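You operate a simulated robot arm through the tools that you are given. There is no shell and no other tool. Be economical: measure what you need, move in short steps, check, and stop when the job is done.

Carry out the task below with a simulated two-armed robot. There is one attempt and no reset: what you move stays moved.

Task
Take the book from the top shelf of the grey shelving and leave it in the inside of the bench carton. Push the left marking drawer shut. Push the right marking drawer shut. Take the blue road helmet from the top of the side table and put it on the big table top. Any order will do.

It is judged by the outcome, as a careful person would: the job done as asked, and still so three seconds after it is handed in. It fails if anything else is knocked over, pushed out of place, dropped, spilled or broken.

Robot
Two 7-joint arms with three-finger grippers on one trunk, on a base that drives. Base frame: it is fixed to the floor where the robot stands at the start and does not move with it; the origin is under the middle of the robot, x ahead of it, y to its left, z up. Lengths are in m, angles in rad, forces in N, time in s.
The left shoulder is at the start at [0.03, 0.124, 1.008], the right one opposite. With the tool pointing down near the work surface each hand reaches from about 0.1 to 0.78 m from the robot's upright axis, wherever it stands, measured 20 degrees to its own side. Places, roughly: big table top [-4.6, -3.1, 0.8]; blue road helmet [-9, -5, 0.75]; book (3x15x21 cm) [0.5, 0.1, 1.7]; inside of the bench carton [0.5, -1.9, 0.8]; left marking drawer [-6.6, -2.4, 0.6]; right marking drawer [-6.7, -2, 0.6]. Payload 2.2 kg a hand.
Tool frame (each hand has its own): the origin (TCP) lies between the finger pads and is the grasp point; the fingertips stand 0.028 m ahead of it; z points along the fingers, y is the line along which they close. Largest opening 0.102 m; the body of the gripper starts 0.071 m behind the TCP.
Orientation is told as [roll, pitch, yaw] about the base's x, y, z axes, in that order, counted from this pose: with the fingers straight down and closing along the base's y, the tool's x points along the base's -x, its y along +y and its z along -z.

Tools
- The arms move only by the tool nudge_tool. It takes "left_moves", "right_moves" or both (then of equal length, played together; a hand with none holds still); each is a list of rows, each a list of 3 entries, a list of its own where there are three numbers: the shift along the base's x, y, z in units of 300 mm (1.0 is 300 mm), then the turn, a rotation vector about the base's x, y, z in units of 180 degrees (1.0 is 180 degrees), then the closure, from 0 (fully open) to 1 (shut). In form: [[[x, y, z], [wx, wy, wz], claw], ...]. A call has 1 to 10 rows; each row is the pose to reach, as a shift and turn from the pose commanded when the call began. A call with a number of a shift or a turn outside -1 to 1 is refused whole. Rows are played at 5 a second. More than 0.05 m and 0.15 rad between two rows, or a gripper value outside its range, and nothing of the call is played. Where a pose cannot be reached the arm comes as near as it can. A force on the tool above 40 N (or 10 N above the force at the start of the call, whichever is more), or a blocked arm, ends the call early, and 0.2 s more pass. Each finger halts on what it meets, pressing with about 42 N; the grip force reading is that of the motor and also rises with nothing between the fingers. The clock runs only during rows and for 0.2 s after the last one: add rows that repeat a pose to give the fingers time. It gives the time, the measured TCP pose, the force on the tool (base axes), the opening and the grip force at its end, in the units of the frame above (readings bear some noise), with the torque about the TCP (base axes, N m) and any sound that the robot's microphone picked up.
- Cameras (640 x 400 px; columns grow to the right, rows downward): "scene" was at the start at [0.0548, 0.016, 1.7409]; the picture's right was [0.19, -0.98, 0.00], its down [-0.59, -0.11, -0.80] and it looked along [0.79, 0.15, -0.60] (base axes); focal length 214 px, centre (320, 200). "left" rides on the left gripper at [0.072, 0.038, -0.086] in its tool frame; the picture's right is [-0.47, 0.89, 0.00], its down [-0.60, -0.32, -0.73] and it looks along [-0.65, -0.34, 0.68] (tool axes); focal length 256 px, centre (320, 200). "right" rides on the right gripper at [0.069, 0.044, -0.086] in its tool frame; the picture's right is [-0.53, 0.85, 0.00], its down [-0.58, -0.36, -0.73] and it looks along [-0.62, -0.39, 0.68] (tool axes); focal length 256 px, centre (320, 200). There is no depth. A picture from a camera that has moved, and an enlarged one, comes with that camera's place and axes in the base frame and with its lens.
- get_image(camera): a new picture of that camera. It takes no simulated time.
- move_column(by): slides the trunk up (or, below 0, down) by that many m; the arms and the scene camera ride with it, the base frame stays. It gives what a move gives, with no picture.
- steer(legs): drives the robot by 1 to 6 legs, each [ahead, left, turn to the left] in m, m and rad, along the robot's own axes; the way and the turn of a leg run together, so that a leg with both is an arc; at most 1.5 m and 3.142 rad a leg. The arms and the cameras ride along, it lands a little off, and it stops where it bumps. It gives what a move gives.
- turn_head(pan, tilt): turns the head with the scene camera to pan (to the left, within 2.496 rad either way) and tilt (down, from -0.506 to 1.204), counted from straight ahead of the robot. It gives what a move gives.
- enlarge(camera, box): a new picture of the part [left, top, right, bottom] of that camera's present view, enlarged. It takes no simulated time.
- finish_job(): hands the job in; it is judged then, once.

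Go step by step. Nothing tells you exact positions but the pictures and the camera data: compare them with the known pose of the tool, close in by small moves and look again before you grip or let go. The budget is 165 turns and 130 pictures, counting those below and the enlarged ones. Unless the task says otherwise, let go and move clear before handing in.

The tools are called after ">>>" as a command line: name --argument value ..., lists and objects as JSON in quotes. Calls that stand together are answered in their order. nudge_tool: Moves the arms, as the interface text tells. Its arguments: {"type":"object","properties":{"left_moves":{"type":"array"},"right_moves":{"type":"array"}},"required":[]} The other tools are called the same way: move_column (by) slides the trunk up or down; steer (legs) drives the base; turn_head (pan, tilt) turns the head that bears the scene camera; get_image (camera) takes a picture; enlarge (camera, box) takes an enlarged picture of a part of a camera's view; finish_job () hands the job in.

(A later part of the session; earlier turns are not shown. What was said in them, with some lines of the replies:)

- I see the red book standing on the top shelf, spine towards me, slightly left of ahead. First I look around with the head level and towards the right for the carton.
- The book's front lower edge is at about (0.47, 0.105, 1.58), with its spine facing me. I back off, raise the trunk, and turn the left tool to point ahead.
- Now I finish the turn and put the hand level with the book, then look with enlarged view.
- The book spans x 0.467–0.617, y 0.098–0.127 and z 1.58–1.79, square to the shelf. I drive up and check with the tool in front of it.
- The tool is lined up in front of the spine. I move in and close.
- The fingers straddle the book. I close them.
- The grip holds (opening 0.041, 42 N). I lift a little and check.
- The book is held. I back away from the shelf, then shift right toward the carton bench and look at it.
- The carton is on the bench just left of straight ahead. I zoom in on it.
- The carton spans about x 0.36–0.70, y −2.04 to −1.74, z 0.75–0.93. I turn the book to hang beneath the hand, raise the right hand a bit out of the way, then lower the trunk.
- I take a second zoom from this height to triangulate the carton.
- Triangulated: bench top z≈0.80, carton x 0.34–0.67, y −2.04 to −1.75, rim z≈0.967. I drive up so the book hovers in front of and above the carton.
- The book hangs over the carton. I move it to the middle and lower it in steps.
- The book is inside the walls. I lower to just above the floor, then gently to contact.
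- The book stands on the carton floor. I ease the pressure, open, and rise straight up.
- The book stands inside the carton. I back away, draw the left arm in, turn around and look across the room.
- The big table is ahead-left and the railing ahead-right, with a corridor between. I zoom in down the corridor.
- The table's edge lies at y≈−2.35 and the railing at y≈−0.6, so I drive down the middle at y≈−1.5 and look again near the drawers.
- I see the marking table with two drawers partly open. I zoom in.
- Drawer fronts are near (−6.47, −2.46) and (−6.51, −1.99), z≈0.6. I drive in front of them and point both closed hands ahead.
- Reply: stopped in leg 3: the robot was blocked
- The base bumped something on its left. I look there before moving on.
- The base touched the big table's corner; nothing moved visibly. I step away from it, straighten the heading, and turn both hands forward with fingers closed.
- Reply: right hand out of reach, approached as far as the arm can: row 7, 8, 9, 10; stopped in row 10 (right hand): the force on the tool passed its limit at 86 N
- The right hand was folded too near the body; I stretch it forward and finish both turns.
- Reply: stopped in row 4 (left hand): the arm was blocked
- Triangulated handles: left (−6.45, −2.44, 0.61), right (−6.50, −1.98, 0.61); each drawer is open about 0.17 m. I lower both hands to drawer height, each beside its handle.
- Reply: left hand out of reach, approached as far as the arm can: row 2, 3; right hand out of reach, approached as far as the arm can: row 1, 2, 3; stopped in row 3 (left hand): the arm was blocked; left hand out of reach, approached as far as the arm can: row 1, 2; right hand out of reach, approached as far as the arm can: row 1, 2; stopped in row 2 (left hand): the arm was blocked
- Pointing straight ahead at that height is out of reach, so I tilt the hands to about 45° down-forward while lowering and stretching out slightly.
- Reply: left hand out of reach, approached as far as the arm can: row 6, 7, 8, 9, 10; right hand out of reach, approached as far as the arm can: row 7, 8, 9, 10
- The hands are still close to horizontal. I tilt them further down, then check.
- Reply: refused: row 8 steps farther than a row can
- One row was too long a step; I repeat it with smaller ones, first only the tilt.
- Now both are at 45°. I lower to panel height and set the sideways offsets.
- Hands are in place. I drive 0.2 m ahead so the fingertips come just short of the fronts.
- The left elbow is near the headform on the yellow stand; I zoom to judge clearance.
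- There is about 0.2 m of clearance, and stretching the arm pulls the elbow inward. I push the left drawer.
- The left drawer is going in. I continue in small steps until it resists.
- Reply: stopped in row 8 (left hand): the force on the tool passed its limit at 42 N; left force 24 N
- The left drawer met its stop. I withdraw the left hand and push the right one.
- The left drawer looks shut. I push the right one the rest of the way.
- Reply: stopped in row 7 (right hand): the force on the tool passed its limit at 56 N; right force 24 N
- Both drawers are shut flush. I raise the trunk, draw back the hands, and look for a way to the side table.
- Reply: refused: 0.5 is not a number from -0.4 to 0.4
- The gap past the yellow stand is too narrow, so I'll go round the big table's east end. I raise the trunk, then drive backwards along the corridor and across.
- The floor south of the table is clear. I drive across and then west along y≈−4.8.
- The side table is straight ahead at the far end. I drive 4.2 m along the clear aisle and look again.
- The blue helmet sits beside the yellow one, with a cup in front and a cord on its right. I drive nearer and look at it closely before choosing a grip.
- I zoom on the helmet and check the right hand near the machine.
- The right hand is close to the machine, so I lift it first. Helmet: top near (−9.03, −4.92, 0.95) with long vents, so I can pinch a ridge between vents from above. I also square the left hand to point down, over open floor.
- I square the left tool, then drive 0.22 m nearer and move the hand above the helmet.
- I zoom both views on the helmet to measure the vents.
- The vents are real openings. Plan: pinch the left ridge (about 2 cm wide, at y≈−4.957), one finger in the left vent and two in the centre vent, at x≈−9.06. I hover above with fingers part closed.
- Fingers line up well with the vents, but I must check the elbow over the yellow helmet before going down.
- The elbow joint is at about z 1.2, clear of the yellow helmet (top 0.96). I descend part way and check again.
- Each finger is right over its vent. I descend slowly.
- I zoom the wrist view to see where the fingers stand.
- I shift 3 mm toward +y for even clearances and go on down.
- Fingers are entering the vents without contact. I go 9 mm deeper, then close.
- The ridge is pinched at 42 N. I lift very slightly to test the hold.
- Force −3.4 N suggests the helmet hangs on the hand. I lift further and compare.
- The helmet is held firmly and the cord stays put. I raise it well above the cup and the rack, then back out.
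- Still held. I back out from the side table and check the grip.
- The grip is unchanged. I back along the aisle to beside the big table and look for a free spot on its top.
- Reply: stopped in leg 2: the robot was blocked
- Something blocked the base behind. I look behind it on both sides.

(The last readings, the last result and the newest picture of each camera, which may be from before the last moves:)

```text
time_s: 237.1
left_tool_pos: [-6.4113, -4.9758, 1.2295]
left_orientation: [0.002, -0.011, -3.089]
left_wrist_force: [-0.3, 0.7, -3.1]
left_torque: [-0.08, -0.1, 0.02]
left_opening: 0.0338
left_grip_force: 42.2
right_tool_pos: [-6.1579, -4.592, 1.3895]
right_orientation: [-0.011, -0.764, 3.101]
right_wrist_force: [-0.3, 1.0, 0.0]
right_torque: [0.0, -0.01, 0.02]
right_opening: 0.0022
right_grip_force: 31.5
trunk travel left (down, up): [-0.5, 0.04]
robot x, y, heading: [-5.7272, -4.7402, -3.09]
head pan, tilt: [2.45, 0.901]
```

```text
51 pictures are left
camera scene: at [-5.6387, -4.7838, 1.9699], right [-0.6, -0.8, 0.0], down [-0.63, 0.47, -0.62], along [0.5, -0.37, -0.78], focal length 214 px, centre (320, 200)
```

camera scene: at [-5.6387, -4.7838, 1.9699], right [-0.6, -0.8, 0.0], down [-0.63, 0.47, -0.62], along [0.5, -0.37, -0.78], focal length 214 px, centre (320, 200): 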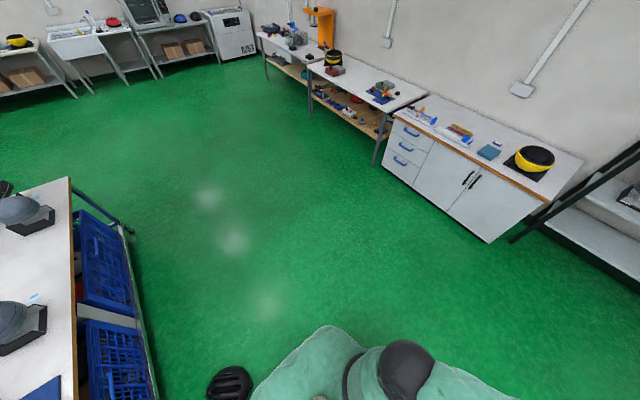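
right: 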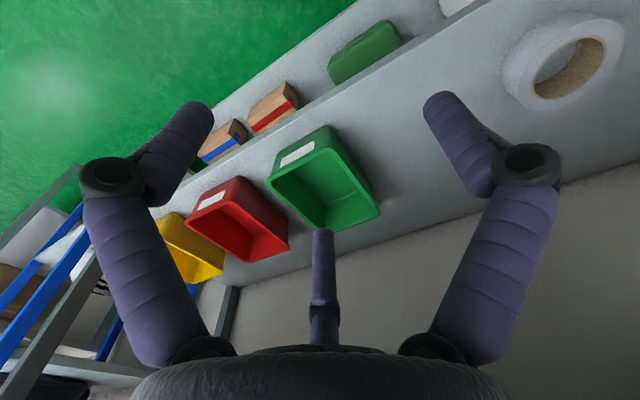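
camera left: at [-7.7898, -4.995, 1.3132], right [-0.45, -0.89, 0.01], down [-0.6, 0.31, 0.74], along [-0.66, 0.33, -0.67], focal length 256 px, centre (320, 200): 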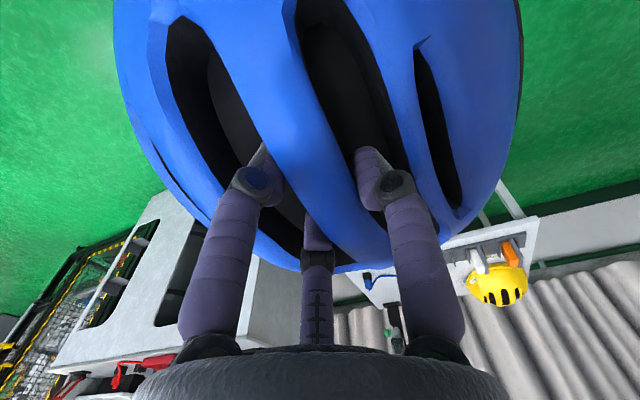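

The floor carton's corner sits close to my path; it looks unmoved. I shift 0.3 m away from it, straighten, and go back around the east end of the table towards its north side, where the west part of the top is free.

>>> steer --legs '[[0, 0.3, 0], [0, 0, -0.052], [-1.4, 0, 0], [-1.45, 0, 0]]'

>>> turn_head --pan -1.2 --tilt 0.6

>>> get_image --camera "scene"

```text
time_s: 253.1
left_tool_pos: [-3.5303, -5.2436, 1.2284]
left_orientation: [0.001, -0.012, 3.131]
left_wrist_force: [0.2, 0.3, -2.6]
left_torque: [-0.02, -0.09, -0.03]
left_opening: 0.0338
left_grip_force: 42.3
right_tool_pos: [-3.2517, -4.8774, 1.3888]
right_orientation: [-0.009, -0.763, 3.038]
right_wrist_force: [-0.6, 0.0, 0.9]
right_torque: [0.0, 0.0, -0.01]
right_opening: 0.0019
right_grip_force: 31.0
trunk travel left (down, up): [-0.5, 0.04]
robot x, y, heading: [-2.8295, -5.0497, 3.128]
head pan, tilt: [2.45, 0.901]
```

```text
time_s: 256.1
left_tool_pos: [-3.5304, -5.2441, 1.2282]
left_orientation: [-0.001, -0.012, 3.133]
left_wrist_force: [0.0, 0.4, -2.2]
left_torque: [-0.05, -0.11, 0.0]
left_opening: 0.0342
left_grip_force: 42.4
right_tool_pos: [-3.2528, -4.8762, 1.3881]
right_orientation: [-0.009, -0.765, 3.038]
right_wrist_force: [0.8, 0.2, 0.6]
right_torque: [0.01, -0.01, 0.02]
right_opening: 0.002
right_grip_force: 31.6
trunk travel left (down, up): [-0.5, 0.04]
robot x, y, heading: [-2.8308, -5.0487, 3.134]
head pan, tilt: [-1.201, 0.6]
```

```text
50 pictures are left
camera scene: at [-2.8353, -4.969, 1.9947], right [0.94, 0.35, 0.0], down [0.2, -0.53, -0.82], along [-0.29, 0.77, -0.57], focal length 214 px, centre (320, 200)
```

scene: 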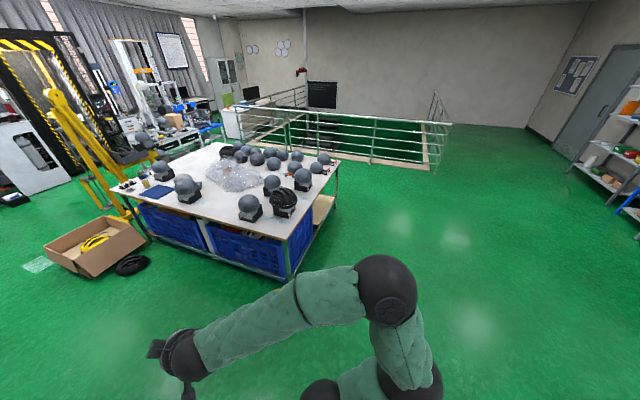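

Everything along the way looks as before. I back off 0.45 m more so the helmet clears the table's east end, then cross to the north corridor and go west.

>>> steer --legs '[[-0.45, 0, 0], [0, -1.5, 0], [0, -1.5, 0], [0, -0.5, 0]]'

>>> steer --legs '[[1.4, 0, 0], [1.4, 0, 0]]'

>>> turn_head --pan 1.0 --tilt 0.6

>>> get_image --camera "scene"

```text
time_s: 275.5
left_tool_pos: [-3.0486, -1.7419, 1.2288]
left_orientation: [0.0, -0.012, 3.124]
left_wrist_force: [-0.2, 0.2, -2.2]
left_torque: [-0.05, -0.1, -0.01]
left_opening: 0.0338
left_grip_force: 41.8
right_tool_pos: [-2.7676, -1.3759, 1.3894]
right_orientation: [-0.011, -0.765, 3.035]
right_wrist_force: [0.2, -0.7, 0.2]
right_torque: [0.0, 0.03, -0.03]
right_opening: 0.002
right_grip_force: 31.2
trunk travel left (down, up): [-0.5, 0.04]
robot x, y, heading: [-2.3483, -1.554, 3.124]
head pan, tilt: [-1.201, 0.6]
```

```text
time_s: 288.9
left_tool_pos: [-5.8263, -1.6615, 1.2292]
left_orientation: [0.001, -0.01, 3.105]
left_wrist_force: [-1.3, -0.7, -3.0]
left_torque: [-0.06, -0.11, 0.01]
left_opening: 0.034
left_grip_force: 41.6
right_tool_pos: [-5.5379, -1.3027, 1.3885]
right_orientation: [-0.01, -0.763, 3.011]
right_wrist_force: [0.2, -0.1, -0.2]
right_torque: [0.0, 0.02, 0.0]
right_opening: 0.0022
right_grip_force: 31.5
trunk travel left (down, up): [-0.5, 0.04]
robot x, y, heading: [-5.124, -1.4864, 3.103]
head pan, tilt: [-1.201, 0.6]
```

```text
time_s: 291.0
left_tool_pos: [-5.8258, -1.6631, 1.2287]
left_orientation: [0.0, -0.011, 3.106]
left_wrist_force: [0.5, 0.0, -2.4]
left_torque: [-0.03, -0.07, 0.02]
left_opening: 0.0338
left_grip_force: 41.6
right_tool_pos: [-5.5382, -1.3027, 1.3882]
right_orientation: [-0.011, -0.765, 3.011]
right_wrist_force: [-0.5, -0.6, 0.0]
right_torque: [-0.01, 0.0, -0.02]
right_opening: 0.0018
right_grip_force: 31.7
trunk travel left (down, up): [-0.5, 0.04]
robot x, y, heading: [-5.1222, -1.4906, 3.106]
head pan, tilt: [1.0, 0.6]
```

```text
49 pictures are left
camera scene: at [-5.1459, -1.5633, 1.9947], right [-0.82, 0.57, 0.0], down [0.32, 0.46, -0.82], along [-0.47, -0.68, -0.57], focal length 214 px, centre (320, 200)
```

scene: 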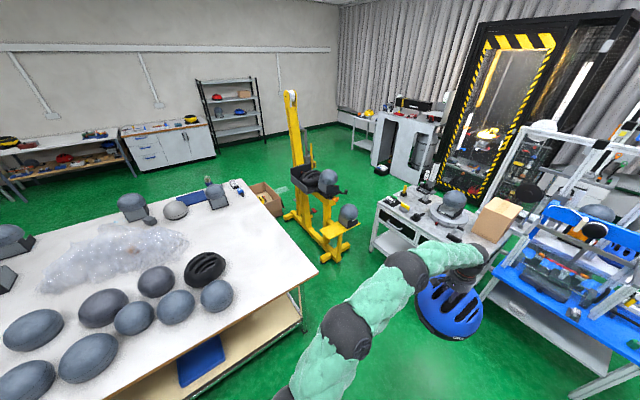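

The helmet is still firmly held. The free area is around (−5.42, −2.65) at the table's north-west corner. I turn left to face the table and shift over.

>>> steer --legs '[[0, 0, 1.606], [0, -0.47, 0]]'

>>> turn_head --pan 0.1 --tilt 0.8

>>> get_image --camera "scene"

```text
time_s: 297.7
left_tool_pos: [-5.425, -2.1745, 1.2295]
left_orientation: [0.0, -0.012, -1.603]
left_wrist_force: [0.7, 0.5, -3.3]
left_torque: [0.11, -0.04, 0.0]
left_opening: 0.0342
left_grip_force: 42.0
right_tool_pos: [-5.7853, -1.8881, 1.389]
right_orientation: [-0.01, -0.764, -1.695]
right_wrist_force: [0.4, 0.3, -0.8]
right_torque: [0.03, 0.02, 0.02]
right_opening: 0.002
right_grip_force: 32.1
trunk travel left (down, up): [-0.5, 0.04]
robot x, y, heading: [-5.6051, -1.4734, -1.605]
head pan, tilt: [1.0, 0.6]
```

```text
time_s: 298.9
left_tool_pos: [-5.4259, -2.174, 1.2297]
left_orientation: [-0.001, -0.014, -1.601]
left_wrist_force: [0.0, -0.5, -2.8]
left_torque: [0.1, -0.03, 0.0]
left_opening: 0.0339
left_grip_force: 42.6
right_tool_pos: [-5.7857, -1.8879, 1.3885]
right_orientation: [-0.01, -0.763, -1.697]
right_wrist_force: [0.6, 0.0, -0.1]
right_torque: [0.03, -0.01, 0.01]
right_opening: 0.0024
right_grip_force: 31.6
trunk travel left (down, up): [-0.5, 0.04]
robot x, y, heading: [-5.603, -1.4715, -1.606]
head pan, tilt: [0.099, 0.799]
```

```text
48 pictures are left
camera scene: at [-5.5974, -1.5247, 1.9778], right [-1.0, -0.07, 0.0], down [-0.05, 0.72, -0.7], along [0.05, -0.7, -0.72], focal length 214 px, centre (320, 200)
```

scene: 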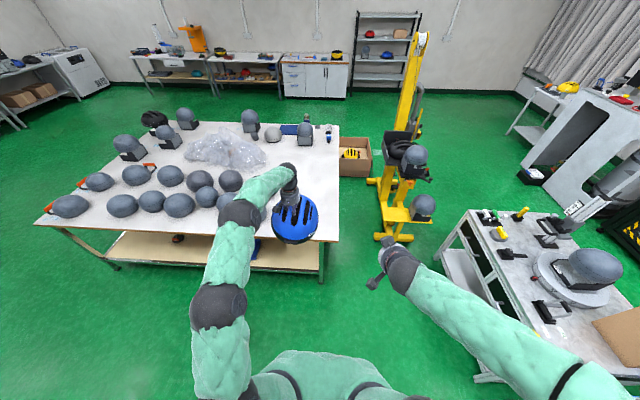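

The target patch by the north-west corner is clear. I straighten and drive up to the table.

>>> steer --legs '[[0, 0, 0.035], [0.43, 0, 0]]'

>>> turn_head --pan 0.1 --tilt 0.95

>>> get_image --camera "scene"

>>> get_image --camera "left"

```text
time_s: 301.9
left_tool_pos: [-5.3996, -2.5987, 1.2287]
left_orientation: [-0.001, -0.011, -1.567]
left_wrist_force: [0.0, 0.6, -1.3]
left_torque: [0.11, -0.03, 0.01]
left_opening: 0.0334
left_grip_force: 41.6
right_tool_pos: [-5.7713, -2.3245, 1.3886]
right_orientation: [-0.011, -0.764, -1.661]
right_wrist_force: [0.9, -0.3, -0.3]
right_torque: [-0.01, -0.01, -0.03]
right_opening: 0.0018
right_grip_force: 31.6
trunk travel left (down, up): [-0.5, 0.04]
robot x, y, heading: [-5.5999, -1.9018, -1.57]
head pan, tilt: [0.099, 0.799]
```

```text
time_s: 302.6
left_tool_pos: [-5.4005, -2.5984, 1.2292]
left_orientation: [0.0, -0.01, -1.566]
left_wrist_force: [-0.5, -0.6, -2.8]
left_torque: [0.13, -0.02, 0.02]
left_opening: 0.034
left_grip_force: 41.9
right_tool_pos: [-5.7698, -2.3261, 1.3874]
right_orientation: [-0.01, -0.765, -1.662]
right_wrist_force: [-0.7, -0.1, -0.5]
right_torque: [-0.03, -0.01, -0.02]
right_opening: 0.0022
right_grip_force: 31.5
trunk travel left (down, up): [-0.5, 0.04]
robot x, y, heading: [-5.5978, -1.9002, -1.572]
head pan, tilt: [0.099, 0.949]
```

```text
47 pictures are left
camera scene: at [-5.5959, -1.9474, 1.9663], right [-0.99, -0.1, 0.0], down [-0.08, 0.81, -0.58], along [0.06, -0.58, -0.81], focal length 214 px, centre (320, 200)
```

scene: 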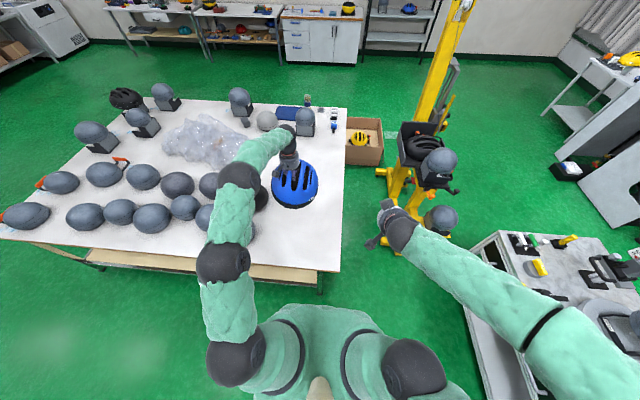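

```text
46 pictures are left
camera left: at [-5.3636, -2.5247, 1.3126], right [0.89, -0.46, 0.0], down [-0.31, -0.6, 0.74], along [-0.34, -0.66, -0.68], focal length 256 px, centre (320, 200)
```

left: 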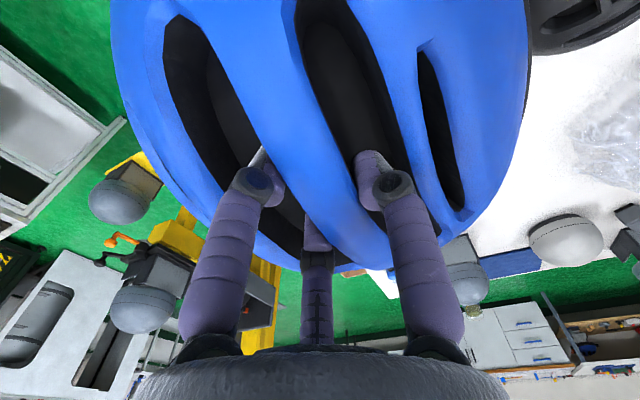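

A black helmet lies just east, so I shift 5 cm west and lower to a hover, watching the elbow.

>>> nudge_tool --left_moves '[[[-0.08, 0, 0], [0, 0, 0], 1], [[-0.17, 0, -0.04], [0, 0, 0], 1], [[-0.17, 0, -0.12], [0, 0, 0], 1], [[-0.17, 0, -0.2], [0, 0, 0], 1], [[-0.17, 0, -0.28], [0, 0, 0], 1], [[-0.17, 0, -0.36], [0, 0, 0], 1], [[-0.17, 0, -0.44], [0, 0, 0], 1], [[-0.17, 0, -0.5], [0, 0, 0], 1], [[-0.17, 0, -0.5], [0, 0, 0], 1]]'

>>> enlarge --camera "scene" --box '[180, 90, 400, 290]'

>>> get_image --camera "left"

```text
time_s: 304.6
left_tool_pos: [-5.449, -2.5972, 1.0785]
left_orientation: [0.0, -0.013, -1.566]
left_wrist_force: [0.5, -0.5, -3.0]
left_torque: [0.08, -0.01, 0.02]
left_opening: 0.0339
left_grip_force: 41.1
right_tool_pos: [-5.7696, -2.3235, 1.3879]
right_orientation: [-0.012, -0.765, -1.661]
right_wrist_force: [0.0, 0.8, 0.0]
right_torque: [-0.01, -0.04, 0.0]
right_opening: 0.0021
right_grip_force: 31.2
trunk travel left (down, up): [-0.5, 0.04]
robot x, y, heading: [-5.6067, -1.9035, -1.573]
head pan, tilt: [0.099, 0.949]
```

```text
2.00 times, centred on (290, 190) of scene
camera zoom: at [-5.5961, -1.9462, 1.9663], right [-0.99, -0.1, 0.0], down [-0.08, 0.81, -0.58], along [0.06, -0.58, -0.81], focal length 429 px, centre (380, 220)
```

zoom: 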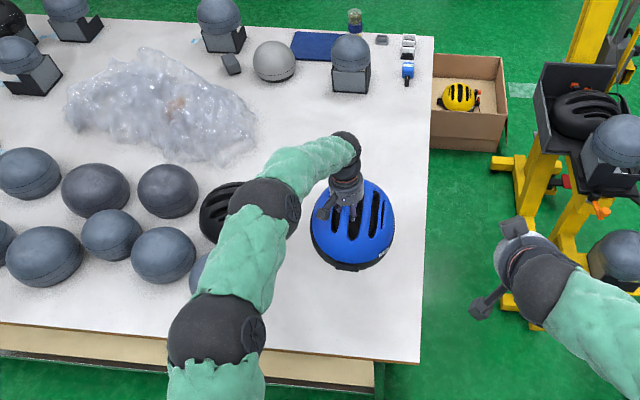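

```text
44 pictures are left
camera left: at [-5.413, -2.5237, 1.1623], right [0.89, -0.46, 0.01], down [-0.32, -0.6, 0.74], along [-0.34, -0.66, -0.67], focal length 256 px, centre (320, 200)
```

left: 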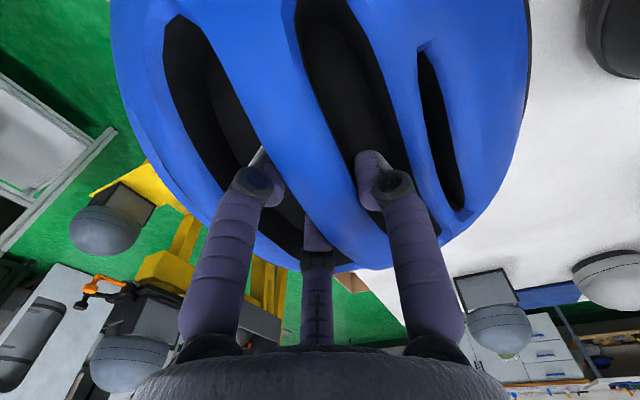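

The elbow is high (≈1.3), well over the black helmet. I go down further, then slowly to contact.

>>> nudge_tool --left_moves '[[[0, 0, -0.1], [0, 0, 0], 1], [[0, 0, -0.2], [0, 0, 0], 1], [[0, 0, -0.3], [0, 0, 0], 1], [[0, 0, -0.38], [0, 0, 0], 1], [[0, 0, -0.42], [0, 0, 0], 1], [[0, 0, -0.42], [0, 0, 0], 1]]'

>>> enlarge --camera "scene" --box '[180, 90, 400, 290]'

```text
time_s: 306.0
left_tool_pos: [-5.4493, -2.5975, 0.9534]
left_orientation: [0.001, -0.011, -1.569]
left_wrist_force: [0.7, -0.7, -2.6]
left_torque: [0.08, -0.04, 0.03]
left_opening: 0.0338
left_grip_force: 42.2
right_tool_pos: [-5.7714, -2.3242, 1.388]
right_orientation: [-0.011, -0.765, -1.663]
right_wrist_force: [-0.4, 0.2, 0.8]
right_torque: [-0.01, -0.01, -0.03]
right_opening: 0.0023
right_grip_force: 31.5
trunk travel left (down, up): [-0.5, 0.04]
robot x, y, heading: [-5.6044, -1.9023, -1.569]
head pan, tilt: [0.099, 0.949]
```

```text
2.00 times, centred on (290, 190) of scene
camera zoom: at [-5.5959, -1.9467, 1.9663], right [-0.99, -0.1, 0.0], down [-0.08, 0.81, -0.58], along [0.06, -0.58, -0.81], focal length 429 px, centre (380, 220)
```

zoom: 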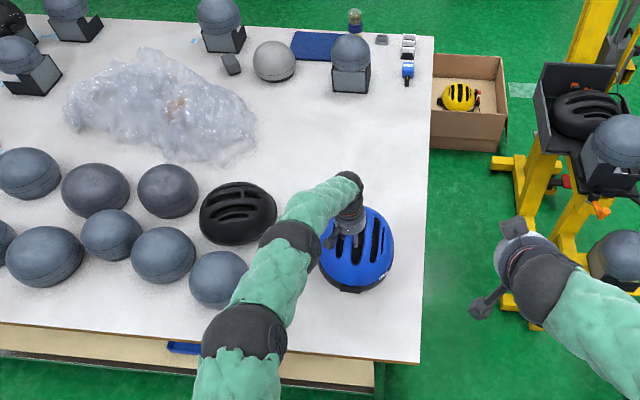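

Good clearances all round. I lower gently until it touches.

>>> nudge_tool --left_moves '[[[0, 0, -0.02], [0, 0, 0], 1], [[0, 0, -0.04], [0, 0, 0], 1], [[0, 0, -0.06], [0, 0, 0], 1], [[0, 0, -0.08], [0, 0, 0], 1], [[0, 0, -0.1], [0, 0, 0], 1], [[0, 0, -0.1], [0, 0, 0], 1]]'

```text
time_s: 307.4
left_tool_pos: [-5.4507, -2.597, 0.9218]
left_orientation: [0.001, -0.013, -1.569]
left_wrist_force: [-0.2, -0.3, -3.4]
left_torque: [0.07, -0.01, 0.0]
left_opening: 0.0342
left_grip_force: 42.2
right_tool_pos: [-5.7707, -2.3243, 1.3892]
right_orientation: [-0.01, -0.765, -1.662]
right_wrist_force: [-0.5, 0.6, -0.5]
right_torque: [-0.04, -0.01, 0.01]
right_opening: 0.0022
right_grip_force: 32.0
trunk travel left (down, up): [-0.5, 0.04]
robot x, y, heading: [-5.5987, -1.9091, -1.571]
head pan, tilt: [0.099, 0.949]
```

>>> nudge_tool --left_moves '[[[0, 0, -0.01], [0, 0, 0], 1], [[0, 0, -0.02], [0, 0, 0], 1], [[0, 0, -0.03], [0, 0, 0], 1], [[0, 0, -0.04], [0, 0, 0], 1], [[0, 0, -0.05], [0, 0, 0], 1], [[0, 0, -0.05], [0, 0, 0], 1]]'

>>> enlarge --camera "scene" --box '[300, 170, 400, 250]'

```text
time_s: 308.8
left_tool_pos: [-5.4506, -2.5975, 0.9068]
left_orientation: [0.0, -0.01, -1.567]
left_wrist_force: [0.2, 0.0, -2.5]
left_torque: [0.08, -0.02, 0.01]
left_opening: 0.0338
left_grip_force: 41.6
right_tool_pos: [-5.7709, -2.3244, 1.388]
right_orientation: [-0.01, -0.764, -1.661]
right_wrist_force: [0.2, 0.3, -0.3]
right_torque: [0.0, -0.02, -0.02]
right_opening: 0.0023
right_grip_force: 30.8
trunk travel left (down, up): [-0.5, 0.04]
robot x, y, heading: [-5.603, -1.9019, -1.574]
head pan, tilt: [0.099, 0.949]
```

```text
5.00 times, centred on (350, 210) of scene
camera zoom: at [-5.596, -1.9466, 1.9663], right [-0.99, -0.1, 0.0], down [-0.08, 0.81, -0.58], along [0.06, -0.58, -0.81], focal length 1072 px, centre (170, 150)
```

zoom: 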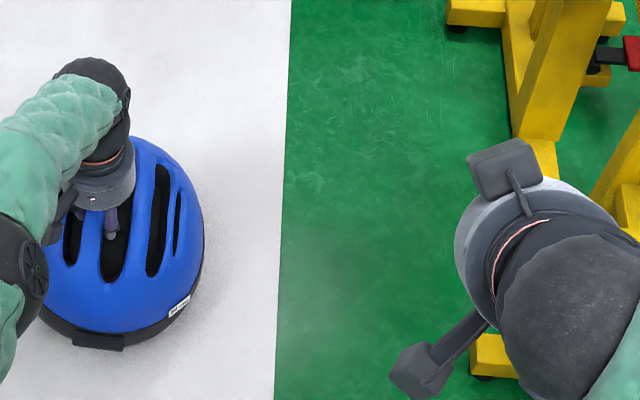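

Not touching yet; I continue in 3 mm steps.

>>> nudge_tool --left_moves '[[[0, 0, -0.01], [0, 0, 0], 1], [[0, 0, -0.02], [0, 0, 0], 1], [[0, 0, -0.03], [0, 0, 0], 1], [[0, 0, -0.03], [0, 0, 0], 1]]'

>>> nudge_tool --left_moves '[[[0, 0, -0.01], [0, 0, 0], 1], [[0, 0, -0.02], [0, 0, 0], 1], [[0, 0, -0.02], [0, 0, 0], 1]]'

```text
time_s: 309.8
left_tool_pos: [-5.4504, -2.5969, 0.8993]
left_orientation: [0.001, -0.012, -1.568]
left_wrist_force: [0.0, 0.2, -2.8]
left_torque: [0.09, -0.03, 0.0]
left_opening: 0.0338
left_grip_force: 42.2
right_tool_pos: [-5.7716, -2.3251, 1.388]
right_orientation: [-0.01, -0.764, -1.66]
right_wrist_force: [0.4, 0.6, 0.6]
right_torque: [0.03, 0.03, -0.01]
right_opening: 0.002
right_grip_force: 31.4
trunk travel left (down, up): [-0.5, 0.04]
robot x, y, heading: [-5.6029, -1.9036, -1.57]
head pan, tilt: [0.099, 0.949]
```

```text
time_s: 310.6
left_tool_pos: [-5.449, -2.5986, 0.8942]
left_orientation: [0.0, -0.014, -1.566]
left_wrist_force: [4.0, 2.3, 6.3]
left_torque: [-0.79, 0.28, 0.26]
left_opening: 0.034
left_grip_force: 42.2
right_tool_pos: [-5.7713, -2.3232, 1.3889]
right_orientation: [-0.012, -0.765, -1.66]
right_wrist_force: [0.3, 0.0, -0.5]
right_torque: [0.02, -0.02, -0.02]
right_opening: 0.0021
right_grip_force: 31.1
trunk travel left (down, up): [-0.5, 0.04]
robot x, y, heading: [-5.6011, -1.9053, -1.569]
head pan, tilt: [0.099, 0.949]
```

Contact. I open just enough to free the ridge (0.58) and look before rising.

>>> nudge_tool --left_moves '[[[0, 0, -0.005], [0, 0, 0], 0.75], [[0, 0, -0.005], [0, 0, 0], 0.62], [[0, 0, -0.005], [0, 0, 0], 0.57], [[0, 0, -0.005], [0, 0, 0], 0.57]]'

>>> enlarge --camera "left" --box '[200, 60, 440, 260]'

```text
time_s: 311.6
left_tool_pos: [-5.4518, -2.598, 0.8906]
left_orientation: [-0.001, -0.014, -1.566]
left_wrist_force: [0.3, -0.8, 0.4]
left_torque: [0.05, 0.01, 0.0]
left_opening: 0.0439
left_grip_force: 0.0
right_tool_pos: [-5.7709, -2.3243, 1.3879]
right_orientation: [-0.009, -0.764, -1.66]
right_wrist_force: [0.3, -0.7, -0.2]
right_torque: [0.01, 0.01, 0.04]
right_opening: 0.002
right_grip_force: 32.0
trunk travel left (down, up): [-0.5, 0.04]
robot x, y, heading: [-5.5997, -1.9044, -1.569]
head pan, tilt: [0.099, 0.949]
```

```text
2.00 times, centred on (320, 160) of left
camera zoom: at [-5.4153, -2.5246, 0.9756], right [0.89, -0.46, 0.01], down [-0.32, -0.6, 0.74], along [-0.34, -0.66, -0.67], focal length 512 px, centre (320, 280)
```

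zoom: 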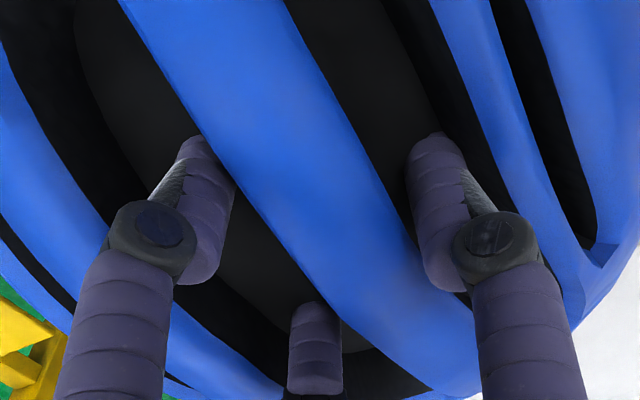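

The fingers are clear of the ridge and forces are zero. I rise straight up slowly.

>>> nudge_tool --left_moves '[[[0, 0, 0.02], [0, 0, 0], 0.57], [[0, 0, 0.05], [0, 0, 0], 0.57], [[0, 0, 0.1], [0, 0, 0], 0.57], [[0, 0, 0.17], [0, 0, 0], 0.57], [[0, 0, 0.25], [0, 0, 0], 0.57], [[0, 0, 0.35], [0, 0, 0], 0.57], [[0, 0, 0.48], [0, 0, 0], 0.57], [[0, 0, 0.62], [0, 0, 0], 0.57], [[0, 0, 0.76], [0, 0, 0], 0.57], [[0, 0, 0.9], [0, 0, 0], 0.57]]'

>>> get_image --camera "scene"

```text
time_s: 313.8
left_tool_pos: [-5.4508, -2.5956, 1.1631]
left_orientation: [0.0, -0.011, -1.57]
left_wrist_force: [-0.5, -0.2, -0.5]
left_torque: [-0.03, -0.01, 0.03]
left_opening: 0.0439
left_grip_force: 0.1
right_tool_pos: [-5.7719, -2.3238, 1.3874]
right_orientation: [-0.011, -0.767, -1.661]
right_wrist_force: [-0.5, 1.3, 0.7]
right_torque: [-0.01, 0.0, 0.01]
right_opening: 0.002
right_grip_force: 32.3
trunk travel left (down, up): [-0.5, 0.04]
robot x, y, heading: [-5.601, -1.9059, -1.572]
head pan, tilt: [0.099, 0.949]
```

```text
40 pictures are left
camera scene: at [-5.5961, -1.9449, 1.9663], right [-0.99, -0.1, 0.0], down [-0.08, 0.81, -0.58], along [0.06, -0.58, -0.81], focal length 214 px, centre (320, 200)
```

scene: 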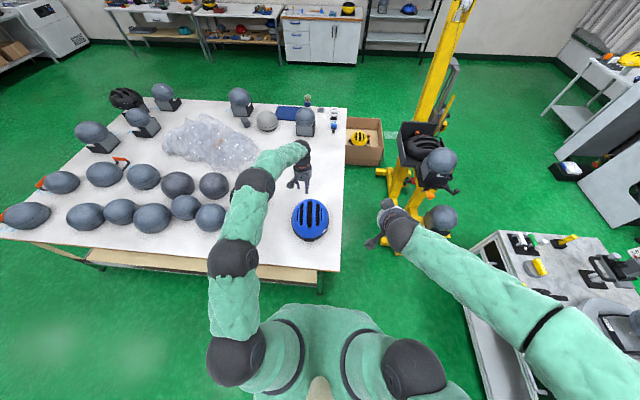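

The helmet rests on the big table. I back away and take a final look at it and the drawers.

>>> steer --legs '[[-0.4, 0, 0]]'

>>> turn_head --pan -0.4 --tilt 0.7

>>> get_image --camera "scene"

```text
time_s: 316.3
left_tool_pos: [-5.4519, -2.1926, 1.1625]
left_orientation: [0.001, -0.013, -1.566]
left_wrist_force: [0.2, 0.2, 0.1]
left_torque: [0.02, -0.01, 0.0]
left_opening: 0.0436
left_grip_force: 0.1
right_tool_pos: [-5.7713, -1.9202, 1.3885]
right_orientation: [-0.009, -0.764, -1.659]
right_wrist_force: [0.2, 0.7, 0.4]
right_torque: [0.02, -0.04, -0.02]
right_opening: 0.0021
right_grip_force: 31.3
trunk travel left (down, up): [-0.5, 0.04]
robot x, y, heading: [-5.6044, -1.4979, -1.568]
head pan, tilt: [0.099, 0.949]
```

```text
time_s: 317.2
left_tool_pos: [-5.4514, -2.1934, 1.1625]
left_orientation: [0.0, -0.01, -1.565]
left_wrist_force: [-0.9, 0.3, 0.0]
left_torque: [0.01, -0.02, -0.03]
left_opening: 0.0437
left_grip_force: 0.0
right_tool_pos: [-5.7704, -1.92, 1.3878]
right_orientation: [-0.011, -0.766, -1.659]
right_wrist_force: [-0.3, 0.5, -0.1]
right_torque: [0.02, 0.01, 0.02]
right_opening: 0.0025
right_grip_force: 31.3
trunk travel left (down, up): [-0.5, 0.04]
robot x, y, heading: [-5.602, -1.5006, -1.572]
head pan, tilt: [-0.4, 0.7]
```

```text
39 pictures are left
camera scene: at [-5.6367, -1.5484, 1.986], right [-0.92, 0.39, 0.0], down [0.25, 0.59, -0.76], along [-0.3, -0.7, -0.64], focal length 214 px, centre (320, 200)
```

scene: 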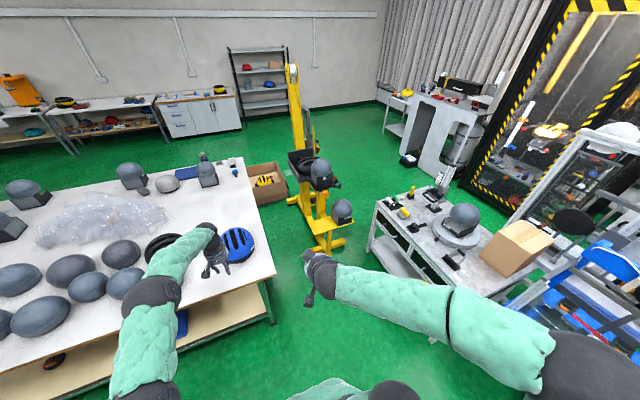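

The helmet stands on the big table, no drawer sticks out of the marking table, and both hands are clear. I hand the job in.

>>> finish_job

```text
The job is handed in.
```

I've handed the job in with all four parts done, though the base lightly bumped things twice on the way.

- **Book:** it stands upright inside the bench carton.
- **Drawers:** both marking drawers are pushed shut.
- **Blue helmet:** it rests on the big table top, near its north-west corner.
- **Bumps:** the base touched a corner of the big table. Later it was blocked beside the open carton on the floor. I saw nothing moved or knocked over either time.
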